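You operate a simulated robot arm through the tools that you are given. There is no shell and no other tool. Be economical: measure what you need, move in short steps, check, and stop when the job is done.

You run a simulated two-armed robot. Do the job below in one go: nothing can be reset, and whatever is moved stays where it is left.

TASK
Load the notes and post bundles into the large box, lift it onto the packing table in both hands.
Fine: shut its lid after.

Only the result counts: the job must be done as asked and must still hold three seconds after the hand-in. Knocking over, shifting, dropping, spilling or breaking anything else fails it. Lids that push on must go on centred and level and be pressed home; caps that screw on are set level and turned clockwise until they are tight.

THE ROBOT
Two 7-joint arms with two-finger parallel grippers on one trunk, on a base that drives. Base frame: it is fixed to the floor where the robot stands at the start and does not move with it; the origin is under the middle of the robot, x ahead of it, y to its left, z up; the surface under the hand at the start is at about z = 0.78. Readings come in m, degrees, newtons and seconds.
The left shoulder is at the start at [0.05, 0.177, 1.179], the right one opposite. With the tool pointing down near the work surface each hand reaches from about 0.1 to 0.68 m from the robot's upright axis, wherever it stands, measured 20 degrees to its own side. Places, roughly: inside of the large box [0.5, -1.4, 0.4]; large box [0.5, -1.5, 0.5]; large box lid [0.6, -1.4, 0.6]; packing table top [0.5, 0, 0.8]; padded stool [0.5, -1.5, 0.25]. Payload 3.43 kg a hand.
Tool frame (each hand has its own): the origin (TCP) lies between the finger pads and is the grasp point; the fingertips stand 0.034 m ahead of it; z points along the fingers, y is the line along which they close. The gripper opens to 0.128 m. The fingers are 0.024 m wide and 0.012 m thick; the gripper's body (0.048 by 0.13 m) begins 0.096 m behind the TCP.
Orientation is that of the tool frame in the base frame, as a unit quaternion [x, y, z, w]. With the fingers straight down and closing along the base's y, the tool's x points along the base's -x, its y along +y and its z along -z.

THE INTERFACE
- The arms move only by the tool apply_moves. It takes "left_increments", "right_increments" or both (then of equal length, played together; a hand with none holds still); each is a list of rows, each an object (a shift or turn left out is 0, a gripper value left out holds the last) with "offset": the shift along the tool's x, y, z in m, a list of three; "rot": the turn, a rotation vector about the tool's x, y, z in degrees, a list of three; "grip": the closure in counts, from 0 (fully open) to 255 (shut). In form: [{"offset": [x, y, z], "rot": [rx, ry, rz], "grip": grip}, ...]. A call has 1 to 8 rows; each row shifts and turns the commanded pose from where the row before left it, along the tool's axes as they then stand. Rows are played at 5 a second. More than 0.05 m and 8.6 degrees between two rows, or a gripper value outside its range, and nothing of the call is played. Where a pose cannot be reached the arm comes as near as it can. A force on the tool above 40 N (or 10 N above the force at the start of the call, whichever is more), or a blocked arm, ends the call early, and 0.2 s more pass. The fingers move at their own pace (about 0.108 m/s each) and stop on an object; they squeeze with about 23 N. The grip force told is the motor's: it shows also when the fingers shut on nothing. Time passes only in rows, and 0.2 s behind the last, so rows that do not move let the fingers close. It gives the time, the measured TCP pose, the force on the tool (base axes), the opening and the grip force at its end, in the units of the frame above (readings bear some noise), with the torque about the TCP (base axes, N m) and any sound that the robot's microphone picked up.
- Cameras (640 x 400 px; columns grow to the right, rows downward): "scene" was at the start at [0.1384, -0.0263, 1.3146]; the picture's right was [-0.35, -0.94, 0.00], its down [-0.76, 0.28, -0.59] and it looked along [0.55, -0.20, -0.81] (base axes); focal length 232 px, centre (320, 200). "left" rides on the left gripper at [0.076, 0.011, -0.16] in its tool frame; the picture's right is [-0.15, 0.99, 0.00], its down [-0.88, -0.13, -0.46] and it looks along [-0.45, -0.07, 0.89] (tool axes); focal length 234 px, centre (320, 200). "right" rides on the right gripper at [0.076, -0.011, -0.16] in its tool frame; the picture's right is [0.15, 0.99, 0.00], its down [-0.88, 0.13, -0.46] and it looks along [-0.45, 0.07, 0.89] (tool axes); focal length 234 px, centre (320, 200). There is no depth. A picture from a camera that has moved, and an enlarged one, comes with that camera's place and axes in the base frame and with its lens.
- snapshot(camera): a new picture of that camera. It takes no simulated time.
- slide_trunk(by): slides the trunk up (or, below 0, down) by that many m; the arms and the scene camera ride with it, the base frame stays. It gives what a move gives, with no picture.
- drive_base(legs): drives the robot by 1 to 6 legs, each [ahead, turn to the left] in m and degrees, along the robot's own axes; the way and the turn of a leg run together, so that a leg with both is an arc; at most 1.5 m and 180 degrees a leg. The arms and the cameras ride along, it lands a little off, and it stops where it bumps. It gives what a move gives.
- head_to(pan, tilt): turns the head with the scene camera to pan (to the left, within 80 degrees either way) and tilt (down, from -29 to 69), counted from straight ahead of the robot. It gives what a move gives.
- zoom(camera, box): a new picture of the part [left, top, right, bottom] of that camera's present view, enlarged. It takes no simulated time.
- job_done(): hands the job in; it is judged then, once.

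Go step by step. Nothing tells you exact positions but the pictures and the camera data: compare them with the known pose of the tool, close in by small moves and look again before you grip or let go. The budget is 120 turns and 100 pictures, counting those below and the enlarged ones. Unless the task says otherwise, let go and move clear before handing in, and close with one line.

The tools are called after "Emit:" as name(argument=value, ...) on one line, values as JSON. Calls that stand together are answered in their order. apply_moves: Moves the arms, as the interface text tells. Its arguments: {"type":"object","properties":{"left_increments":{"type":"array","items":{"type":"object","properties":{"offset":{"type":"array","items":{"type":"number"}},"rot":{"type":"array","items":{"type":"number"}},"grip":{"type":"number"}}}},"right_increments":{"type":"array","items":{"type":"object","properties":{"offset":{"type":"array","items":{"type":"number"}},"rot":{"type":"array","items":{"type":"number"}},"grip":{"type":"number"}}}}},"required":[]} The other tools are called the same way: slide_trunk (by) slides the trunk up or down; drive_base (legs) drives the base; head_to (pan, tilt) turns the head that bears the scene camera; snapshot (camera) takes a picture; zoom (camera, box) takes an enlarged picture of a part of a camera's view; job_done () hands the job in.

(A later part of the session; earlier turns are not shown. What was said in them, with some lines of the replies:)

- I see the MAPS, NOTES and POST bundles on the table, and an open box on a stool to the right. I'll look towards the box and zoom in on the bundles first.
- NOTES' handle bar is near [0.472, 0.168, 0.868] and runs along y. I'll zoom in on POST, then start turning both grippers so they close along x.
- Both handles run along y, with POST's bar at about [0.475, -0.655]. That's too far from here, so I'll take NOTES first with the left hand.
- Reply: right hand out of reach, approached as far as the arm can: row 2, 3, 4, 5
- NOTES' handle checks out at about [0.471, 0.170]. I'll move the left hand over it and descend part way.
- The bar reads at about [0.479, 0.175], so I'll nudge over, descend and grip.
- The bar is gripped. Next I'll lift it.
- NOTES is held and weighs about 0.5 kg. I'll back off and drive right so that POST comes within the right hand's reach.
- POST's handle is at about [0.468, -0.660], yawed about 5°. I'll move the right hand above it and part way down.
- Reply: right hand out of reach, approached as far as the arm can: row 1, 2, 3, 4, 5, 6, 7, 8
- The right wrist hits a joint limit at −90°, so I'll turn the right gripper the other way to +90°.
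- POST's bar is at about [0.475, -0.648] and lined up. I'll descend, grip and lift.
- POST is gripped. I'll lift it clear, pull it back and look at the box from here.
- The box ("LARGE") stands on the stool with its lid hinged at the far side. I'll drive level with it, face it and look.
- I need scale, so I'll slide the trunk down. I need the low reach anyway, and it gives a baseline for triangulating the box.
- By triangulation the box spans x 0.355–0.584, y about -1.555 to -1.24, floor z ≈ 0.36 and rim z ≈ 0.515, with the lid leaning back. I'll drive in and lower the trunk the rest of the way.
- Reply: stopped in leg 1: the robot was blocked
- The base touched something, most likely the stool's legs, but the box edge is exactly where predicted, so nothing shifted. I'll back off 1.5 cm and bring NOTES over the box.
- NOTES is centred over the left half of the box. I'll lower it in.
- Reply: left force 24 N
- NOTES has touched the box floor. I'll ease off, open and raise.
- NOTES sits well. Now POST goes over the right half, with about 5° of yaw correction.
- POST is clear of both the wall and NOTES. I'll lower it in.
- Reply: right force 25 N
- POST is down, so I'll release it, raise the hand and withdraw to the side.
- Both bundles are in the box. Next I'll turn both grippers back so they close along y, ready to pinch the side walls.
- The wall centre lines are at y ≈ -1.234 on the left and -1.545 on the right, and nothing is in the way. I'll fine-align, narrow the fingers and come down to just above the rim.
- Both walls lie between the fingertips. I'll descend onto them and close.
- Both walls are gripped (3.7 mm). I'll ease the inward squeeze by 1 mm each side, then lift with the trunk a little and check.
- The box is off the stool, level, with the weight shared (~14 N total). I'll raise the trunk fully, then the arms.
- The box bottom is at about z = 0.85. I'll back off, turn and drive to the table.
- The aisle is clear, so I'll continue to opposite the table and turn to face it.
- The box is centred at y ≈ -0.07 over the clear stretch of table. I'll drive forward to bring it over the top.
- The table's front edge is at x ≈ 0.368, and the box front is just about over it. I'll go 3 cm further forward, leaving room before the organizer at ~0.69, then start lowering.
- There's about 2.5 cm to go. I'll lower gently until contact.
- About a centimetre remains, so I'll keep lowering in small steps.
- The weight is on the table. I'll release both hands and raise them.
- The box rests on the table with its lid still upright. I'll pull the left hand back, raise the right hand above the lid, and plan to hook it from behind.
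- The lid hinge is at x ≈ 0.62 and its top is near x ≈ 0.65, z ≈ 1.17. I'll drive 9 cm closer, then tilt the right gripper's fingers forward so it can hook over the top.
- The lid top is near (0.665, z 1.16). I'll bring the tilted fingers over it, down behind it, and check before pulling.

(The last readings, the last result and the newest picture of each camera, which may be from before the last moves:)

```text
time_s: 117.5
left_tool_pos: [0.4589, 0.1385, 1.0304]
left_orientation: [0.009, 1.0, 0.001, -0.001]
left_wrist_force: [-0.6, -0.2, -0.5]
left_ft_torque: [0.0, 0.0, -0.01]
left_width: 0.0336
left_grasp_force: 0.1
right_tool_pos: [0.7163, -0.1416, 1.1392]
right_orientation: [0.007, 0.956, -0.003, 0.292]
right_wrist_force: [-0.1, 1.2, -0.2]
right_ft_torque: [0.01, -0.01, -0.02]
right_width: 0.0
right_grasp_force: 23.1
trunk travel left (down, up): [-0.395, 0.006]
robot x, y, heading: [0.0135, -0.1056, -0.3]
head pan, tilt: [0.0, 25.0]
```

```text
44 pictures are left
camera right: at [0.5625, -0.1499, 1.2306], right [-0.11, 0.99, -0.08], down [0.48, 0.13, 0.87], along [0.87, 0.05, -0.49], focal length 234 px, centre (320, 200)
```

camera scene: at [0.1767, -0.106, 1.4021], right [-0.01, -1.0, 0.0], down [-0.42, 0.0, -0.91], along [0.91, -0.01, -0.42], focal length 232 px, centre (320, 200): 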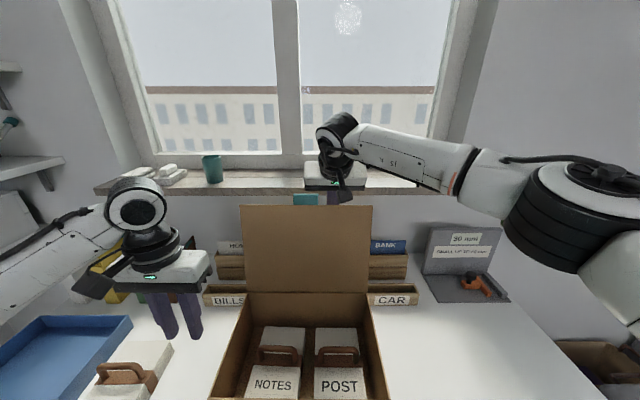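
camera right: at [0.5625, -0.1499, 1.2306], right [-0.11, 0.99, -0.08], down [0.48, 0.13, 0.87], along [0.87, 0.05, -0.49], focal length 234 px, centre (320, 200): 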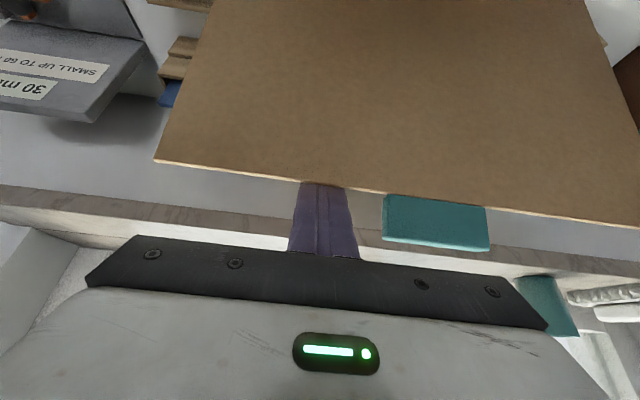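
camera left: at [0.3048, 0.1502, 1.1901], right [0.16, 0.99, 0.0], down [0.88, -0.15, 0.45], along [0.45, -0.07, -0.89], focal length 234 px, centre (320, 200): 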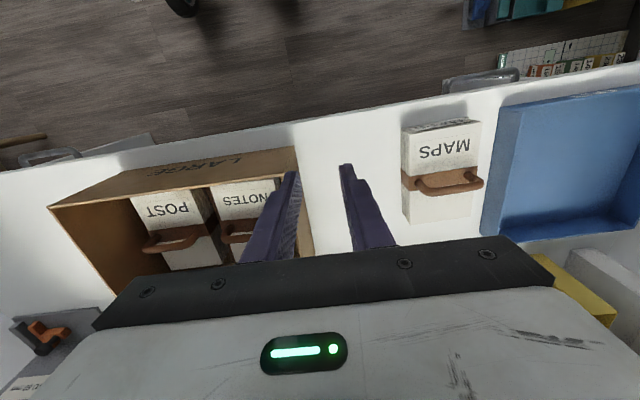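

The fingers are behind the lid, clear of the tab. I'll pull back gently.

Emit:
apply_moves(right_increments=[{"offset": [0.0166, 0, -0.0112]}, {"offset": [0.0166, 0, -0.0112]}, {"offset": [0.0166, 0, -0.0112]}, {"offset": [0.0166, 0, -0.0112]}, {"offset": [0.0166, 0, -0.0112]}])

Emit:
snapshot(camera="scene")

Emit:
snapshot(camera="right")

```text
time_s: 118.7
left_tool_pos: [0.4587, 0.1358, 1.0302]
left_orientation: [0.009, 1.0, 0.001, -0.002]
left_wrist_force: [-1.1, -1.1, -0.2]
left_ft_torque: [-0.02, 0.01, -0.02]
left_width: 0.0337
left_grasp_force: 0.0
right_tool_pos: [0.6152, -0.1405, 1.1414]
right_orientation: [0.007, 0.957, -0.003, 0.291]
right_wrist_force: [-0.9, 0.6, 0.1]
right_ft_torque: [0.02, 0.01, -0.02]
right_width: 0.0
right_grasp_force: 23.3
trunk travel left (down, up): [-0.395, 0.006]
robot x, y, heading: [0.0112, -0.1048, -0.4]
head pan, tilt: [0.0, 25.0]
```

```text
43 pictures are left
camera scene: at [0.1767, -0.1065, 1.4021], right [-0.01, -1.0, 0.0], down [-0.42, 0.0, -0.91], along [0.91, -0.01, -0.42], focal length 232 px, centre (320, 200)
```

scene: 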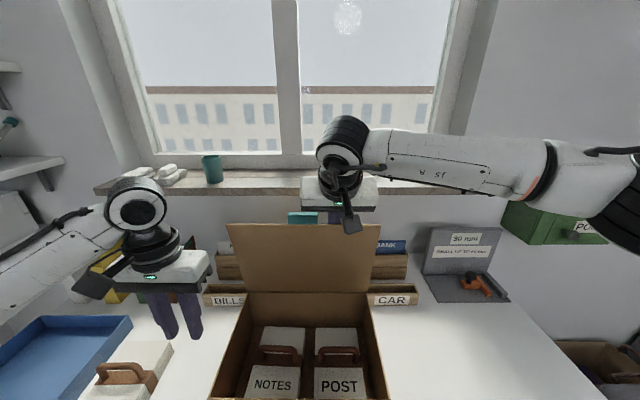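

```text
42 pictures are left
camera right: at [0.4617, -0.1495, 1.2324], right [-0.11, 0.99, -0.08], down [0.48, 0.12, 0.87], along [0.87, 0.05, -0.49], focal length 234 px, centre (320, 200)
```

right: 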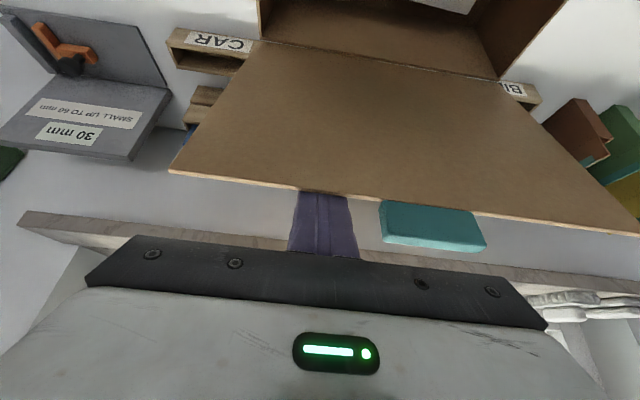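

The lid is folding forward cleanly with almost no force. I'll keep pulling it forward and down along its arc.

Emit:
apply_moves(right_increments=[{"offset": [0.0252, 0, -0.0057]}, {"offset": [0.0252, 0, -0.0057]}, {"offset": [0.0252, 0, -0.0057]}, {"offset": [0.0252, 0, -0.0057]}, {"offset": [0.0252, 0, -0.0057]}, {"offset": [0.0252, 0, -0.0057]}])

Emit:
snapshot(camera="scene")

Emit:
snapshot(camera="right")

```text
time_s: 120.1
left_tool_pos: [0.4606, 0.1373, 1.0309]
left_orientation: [0.008, 1.0, 0.001, -0.001]
left_wrist_force: [-0.4, 0.2, 0.1]
left_ft_torque: [0.05, 0.03, 0.02]
left_width: 0.0335
left_grasp_force: 0.1
right_tool_pos: [0.4688, -0.1382, 1.0843]
right_orientation: [0.007, 0.957, -0.003, 0.291]
right_wrist_force: [0.0, 0.9, 0.4]
right_ft_torque: [0.01, -0.01, 0.01]
right_width: 0.0
right_grasp_force: 23.0
trunk travel left (down, up): [-0.395, 0.006]
robot x, y, heading: [0.0144, -0.1041, -0.5]
head pan, tilt: [0.0, 25.0]
```

```text
41 pictures are left
camera scene: at [0.1769, -0.1064, 1.4021], right [-0.01, -1.0, 0.0], down [-0.42, 0.0, -0.91], along [0.91, -0.01, -0.42], focal length 232 px, centre (320, 200)
```

scene: 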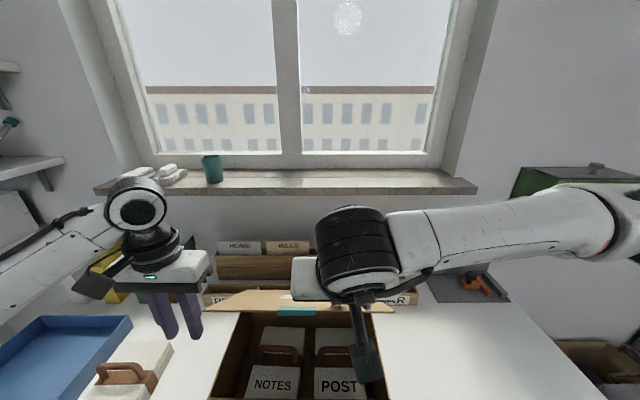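

```text
40 pictures are left
camera right: at [0.3174, -0.1468, 1.1753], right [-0.11, 0.99, -0.08], down [0.48, 0.12, 0.87], along [0.87, 0.05, -0.49], focal length 234 px, centre (320, 200)
```

right: 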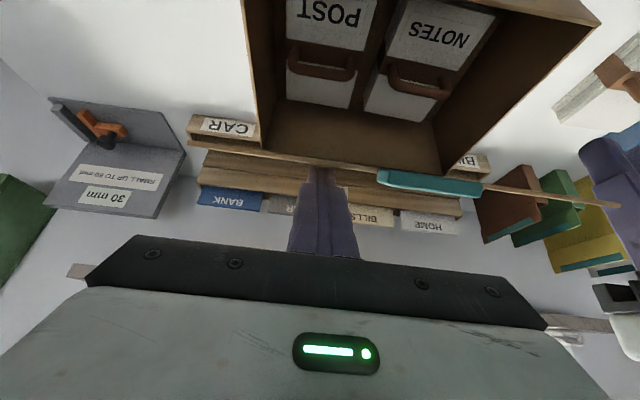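

The lid is about 50° over and following the fingers. I'll move the left hand slightly aside and push the lid on down.

Emit:
apply_moves(right_increments=[{}, {"offset": [0.017, 0, 0.0082]}, {"offset": [0.017, 0, 0.0082]}, {"offset": [0.017, 0, 0.0082]}, {"offset": [0.017, 0, 0.0082]}, {}], left_increments=[{"offset": [0, 0.04, 0]}, {"offset": [0, 0, -0.03]}, {}, {}, {}, {}])

Emit:
head_to(pan=0, tilt=48)

Emit:
snapshot(camera="scene")

Emit:
snapshot(camera="right")

```text
time_s: 121.5
left_tool_pos: [0.4598, 0.1767, 1.0614]
left_orientation: [0.008, 1.0, 0.001, -0.002]
left_wrist_force: [-0.1, -0.7, -1.5]
left_ft_torque: [0.0, 0.01, 0.02]
left_width: 0.0337
left_grasp_force: 0.0
right_tool_pos: [0.4328, -0.1377, 1.0184]
right_orientation: [0.006, 0.957, -0.002, 0.291]
right_wrist_force: [-0.4, -0.6, 0.1]
right_ft_torque: [-0.03, -0.01, -0.01]
right_width: 0.0002
right_grasp_force: 22.6
trunk travel left (down, up): [-0.395, 0.006]
robot x, y, heading: [0.0128, -0.106, -0.3]
head pan, tilt: [0.0, 25.0]
```

```text
time_s: 122.4
left_tool_pos: [0.4604, 0.1763, 1.0605]
left_orientation: [0.009, 1.0, 0.001, -0.002]
left_wrist_force: [0.5, 0.2, -1.5]
left_ft_torque: [0.0, -0.01, -0.01]
left_width: 0.0338
left_grasp_force: 0.1
right_tool_pos: [0.4316, -0.1374, 1.0182]
right_orientation: [0.006, 0.957, -0.002, 0.291]
right_wrist_force: [0.9, 0.0, 0.2]
right_ft_torque: [0.0, 0.04, 0.02]
right_width: 0.0
right_grasp_force: 23.0
trunk travel left (down, up): [-0.395, 0.006]
robot x, y, heading: [0.0167, -0.1029, -0.4]
head pan, tilt: [0.0, 48.0]
```

```text
39 pictures are left
camera scene: at [0.1637, -0.1063, 1.3674], right [-0.01, -1.0, 0.0], down [-0.74, 0.01, -0.67], along [0.67, 0.0, -0.74], focal length 232 px, centre (320, 200)
```

scene: 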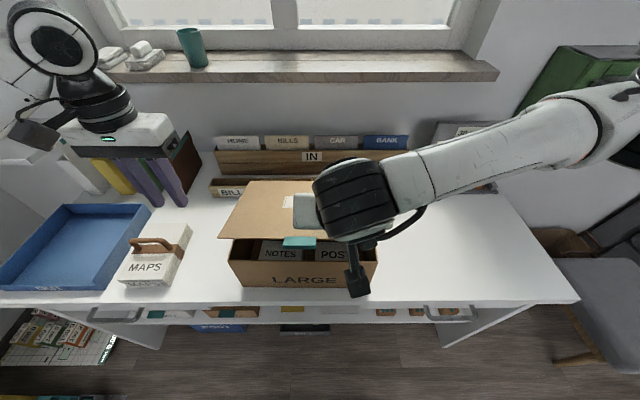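

```text
38 pictures are left
camera right: at [0.2797, -0.1464, 1.1101], right [-0.11, 0.99, -0.08], down [0.48, 0.13, 0.87], along [0.87, 0.05, -0.49], focal length 234 px, centre (320, 200)
```

right: 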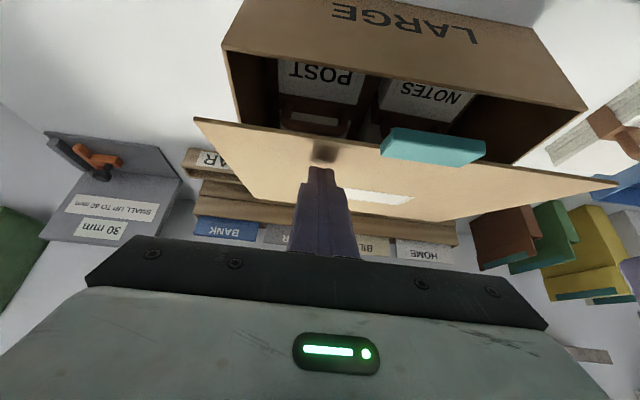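

The lid is nearly down, so I'll continue to closed.

Emit:
apply_moves(right_increments=[{"offset": [0.0088, 0, 0.0089]}, {"offset": [0.0088, 0, 0.0089]}, {"offset": [0.0088, 0, 0.0089]}, {"offset": [0.0073, 0, 0.0075]}, {}])

Emit:
snapshot(camera="scene")

Emit:
snapshot(camera="right")

```text
time_s: 123.6
left_tool_pos: [0.4598, 0.1789, 1.0608]
left_orientation: [0.009, 1.0, 0.0, -0.002]
left_wrist_force: [-0.9, 0.0, 0.1]
left_ft_torque: [0.01, 0.01, -0.04]
left_width: 0.0336
left_grasp_force: 0.1
right_tool_pos: [0.4237, -0.1389, 0.9718]
right_orientation: [0.006, 0.956, -0.003, 0.292]
right_wrist_force: [-0.4, 0.7, 0.6]
right_ft_torque: [-0.03, 0.02, -0.02]
right_width: 0.0001
right_grasp_force: 23.1
trunk travel left (down, up): [-0.395, 0.006]
robot x, y, heading: [0.0143, -0.1058, -0.5]
head pan, tilt: [0.0, 48.0]
```

```text
37 pictures are left
camera scene: at [0.1637, -0.1063, 1.3673], right [-0.01, -1.0, 0.0], down [-0.74, 0.01, -0.67], along [0.67, 0.0, -0.74], focal length 232 px, centre (320, 200)
```

scene: 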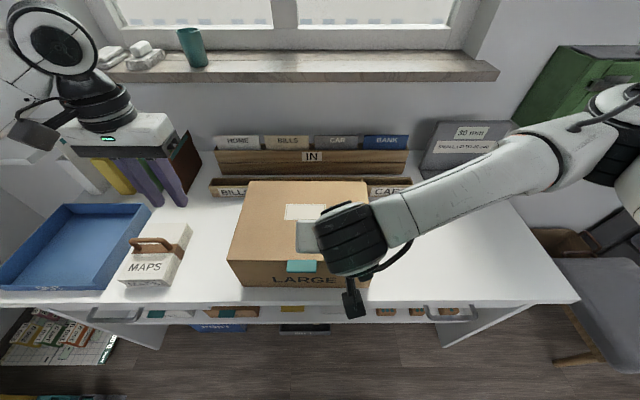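

```text
36 pictures are left
camera right: at [0.271, -0.1466, 1.0629], right [-0.11, 0.99, -0.08], down [0.48, 0.13, 0.87], along [0.87, 0.05, -0.49], focal length 234 px, centre (320, 200)
```

right: 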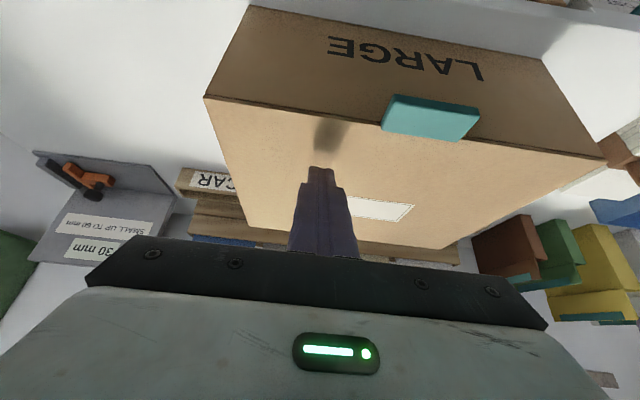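

The lid looks shut. I'll press it gently at the middle of the front edge to be sure.

Emit:
apply_moves(right_increments=[{"offset": [0, 0.035, -0.008]}, {"offset": [0, 0.033, 0]}, {"offset": [0.005, 0, 0.0075]}, {"offset": [0.003, 0, 0.0045]}, {"offset": [0.002, 0, 0.003]}, {"offset": [0.002, 0, 0.003]}, {"offset": [0.002, 0, 0.003]}])

Emit:
snapshot(camera="right")

```text
time_s: 125.2
left_tool_pos: [0.4568, 0.1761, 1.0637]
left_orientation: [0.009, 1.0, 0.001, 0.0]
left_wrist_force: [-0.5, -0.3, -0.2]
left_ft_torque: [0.0, -0.04, 0.05]
left_width: 0.0337
left_grasp_force: 0.0
right_tool_pos: [0.4196, -0.0705, 0.9573]
right_orientation: [0.007, 0.955, -0.002, 0.296]
right_wrist_force: [-8.2, -6.8, 33.2]
right_ft_torque: [-0.27, -0.04, 0.11]
right_width: 0.0
right_grasp_force: 22.6
trunk travel left (down, up): [-0.395, 0.006]
robot x, y, heading: [0.0157, -0.1024, -0.3]
head pan, tilt: [0.0, 48.0]
```

```text
35 pictures are left
camera right: at [0.2662, -0.0788, 1.0473], right [-0.11, 0.99, -0.08], down [0.47, 0.12, 0.87], along [0.88, 0.05, -0.48], focal length 234 px, centre (320, 200)
```

right: 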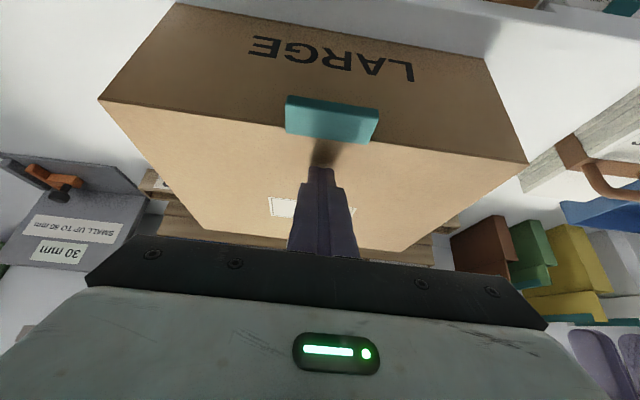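

It was pressed home with 33 N. I'll lift the hand off and take a last look.

Emit:
apply_moves(right_increments=[{"offset": [-0.011, 0, -0.0166]}, {"offset": [-0.022, 0, -0.033]}, {"offset": [-0.022, 0, -0.033]}, {"offset": [0.02, -0.04, -0.03]}, {"offset": [0.02, -0.04, -0.03]}, {"offset": [0, -0.04, -0.02]}, {"offset": [0, -0.04, 0]}, {}])

Emit:
drive_base(legs=[[-0.15, 0]])

Emit:
snapshot(camera="scene")

Emit:
zoom(camera="scene", box=[200, 120, 420, 290])

```text
refused: row 4 steps farther than a row can; nothing moved
```

```text
time_s: 126.0
left_tool_pos: [0.444, 0.1777, 1.0618]
left_orientation: [0.009, 1.0, 0.0, -0.001]
left_wrist_force: [0.3, -0.2, -0.5]
left_ft_torque: [-0.01, 0.01, -0.02]
left_width: 0.0339
left_grasp_force: 0.1
right_tool_pos: [0.4149, -0.0694, 0.9615]
right_orientation: [0.013, 0.952, -0.001, 0.306]
right_wrist_force: [-0.5, 0.2, 0.2]
right_ft_torque: [-0.02, -0.01, -0.02]
right_width: 0.0
right_grasp_force: 23.0
trunk travel left (down, up): [-0.395, 0.006]
robot x, y, heading: [-0.0011, -0.1034, -0.5]
head pan, tilt: [0.0, 48.0]
stopped in leg 1: the force on the tool passed its limit at 50 N (the readings are from after the stop); the commanded pose is now the measured one
```

```text
34 pictures are left
camera scene: at [0.1477, -0.1062, 1.3672], right [-0.01, -1.0, 0.0], down [-0.74, 0.01, -0.67], along [0.67, 0.0, -0.74], focal length 232 px, centre (320, 200)
```

scene: 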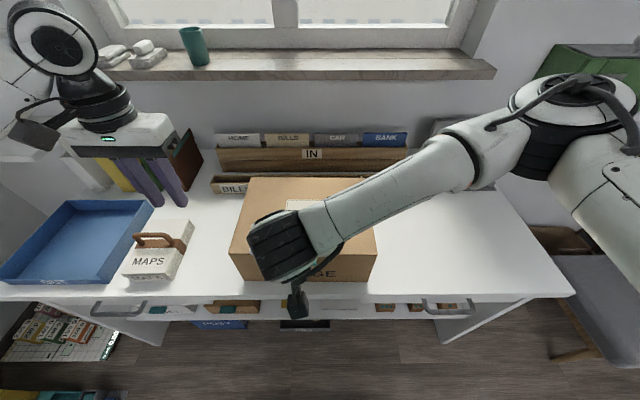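

```text
2.35 times, centred on (310, 205) of scene
camera zoom: at [0.1477, -0.1062, 1.3672], right [-0.01, -1.0, 0.0], down [-0.74, 0.01, -0.67], along [0.67, 0.0, -0.74], focal length 546 px, centre (344, 188)
```

zoom: 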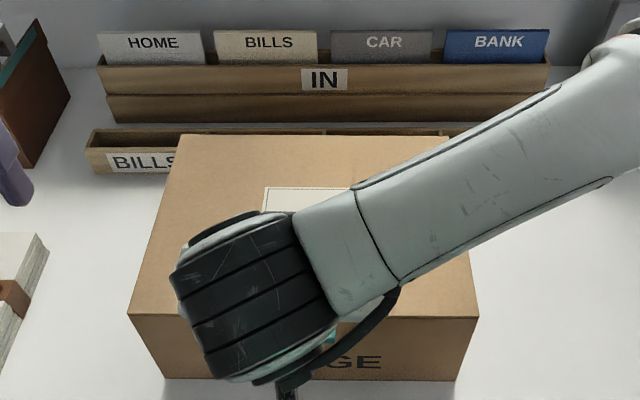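

The lift was refused while the base nudged, but the box front is still at x ≈ 0.396, so it hasn't shifted. I'll lift off properly now.

Emit:
apply_moves(right_increments=[{"offset": [-0.011, 0, -0.0166]}, {"offset": [-0.022, 0, -0.033]}, {"offset": [-0.022, 0, -0.033]}, {"offset": [-0.022, 0, -0.033]}, {"offset": [0.01, -0.04, -0.01]}, {"offset": [0.01, -0.04, -0.01]}, {"offset": [0, -0.04, 0]}, {"offset": [0, -0.04, 0]}])

```text
time_s: 127.8
left_tool_pos: [0.4441, 0.1772, 1.0619]
left_orientation: [0.009, 1.0, 0.001, -0.001]
left_wrist_force: [-0.1, 0.1, 0.8]
left_ft_torque: [0.05, -0.01, 0.0]
left_width: 0.034
left_grasp_force: 0.2
right_tool_pos: [0.378, -0.2301, 1.104]
right_orientation: [0.013, 0.952, -0.001, 0.307]
right_wrist_force: [0.6, 0.5, 0.7]
right_ft_torque: [-0.02, -0.01, 0.03]
right_width: 0.0001
right_grasp_force: 22.7
trunk travel left (down, up): [-0.395, 0.006]
robot x, y, heading: [-0.001, -0.1051, -0.4]
head pan, tilt: [0.0, 48.0]
```

Emit:
drive_base(legs=[[-0.2, 0]])

Emit:
snapshot(camera="scene")

Emit:
zoom(camera="scene", box=[200, 100, 420, 270])

```text
time_s: 129.4
left_tool_pos: [0.2463, 0.1791, 1.0609]
left_orientation: [0.01, 1.0, 0.0, -0.001]
left_wrist_force: [0.2, -0.8, 0.7]
left_ft_torque: [0.0, -0.05, -0.02]
left_width: 0.0334
left_grasp_force: 0.1
right_tool_pos: [0.1794, -0.2291, 1.1041]
right_orientation: [0.014, 0.952, -0.002, 0.306]
right_wrist_force: [-1.1, 0.3, -0.6]
right_ft_torque: [0.01, 0.03, -0.02]
right_width: 0.0001
right_grasp_force: 22.6
trunk travel left (down, up): [-0.395, 0.006]
robot x, y, heading: [-0.1979, -0.1033, -0.6]
head pan, tilt: [0.0, 48.0]
```

```text
32 pictures are left
camera scene: at [-0.0506, -0.1049, 1.3674], right [-0.01, -1.0, 0.0], down [-0.74, 0.01, -0.67], along [0.67, -0.01, -0.74], focal length 232 px, centre (320, 200)
```

scene: 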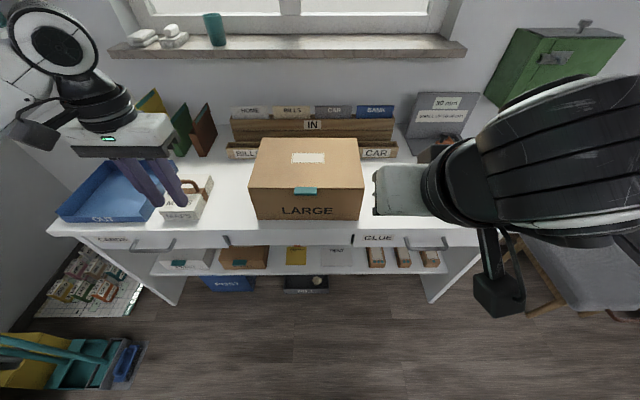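

```text
2.35 times, centred on (310, 185) of scene
camera zoom: at [-0.0506, -0.1049, 1.3674], right [-0.01, -1.0, 0.0], down [-0.74, 0.01, -0.67], along [0.67, -0.01, -0.74], focal length 546 px, centre (344, 235)
```

zoom: 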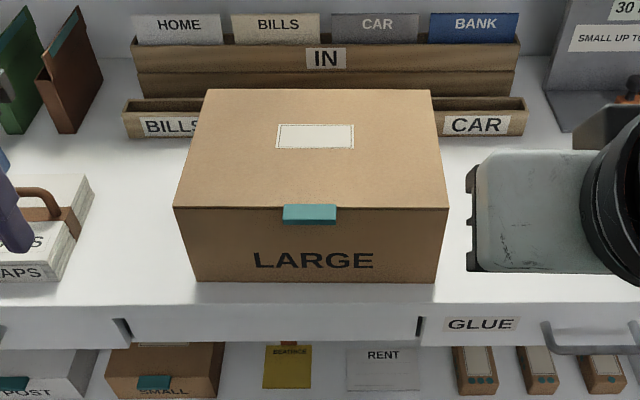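

The box stands closed and level on the packing table with both bundles inside. Everything else looks undisturbed and the hands are clear, so I'm handing it in.

Emit:
job_done()

```text
The job is handed in.
```

The large box is on the packing table with the NOTES and POST bundles inside and its lid shut. I lifted it there in both hands, and both hands are now clear of it.
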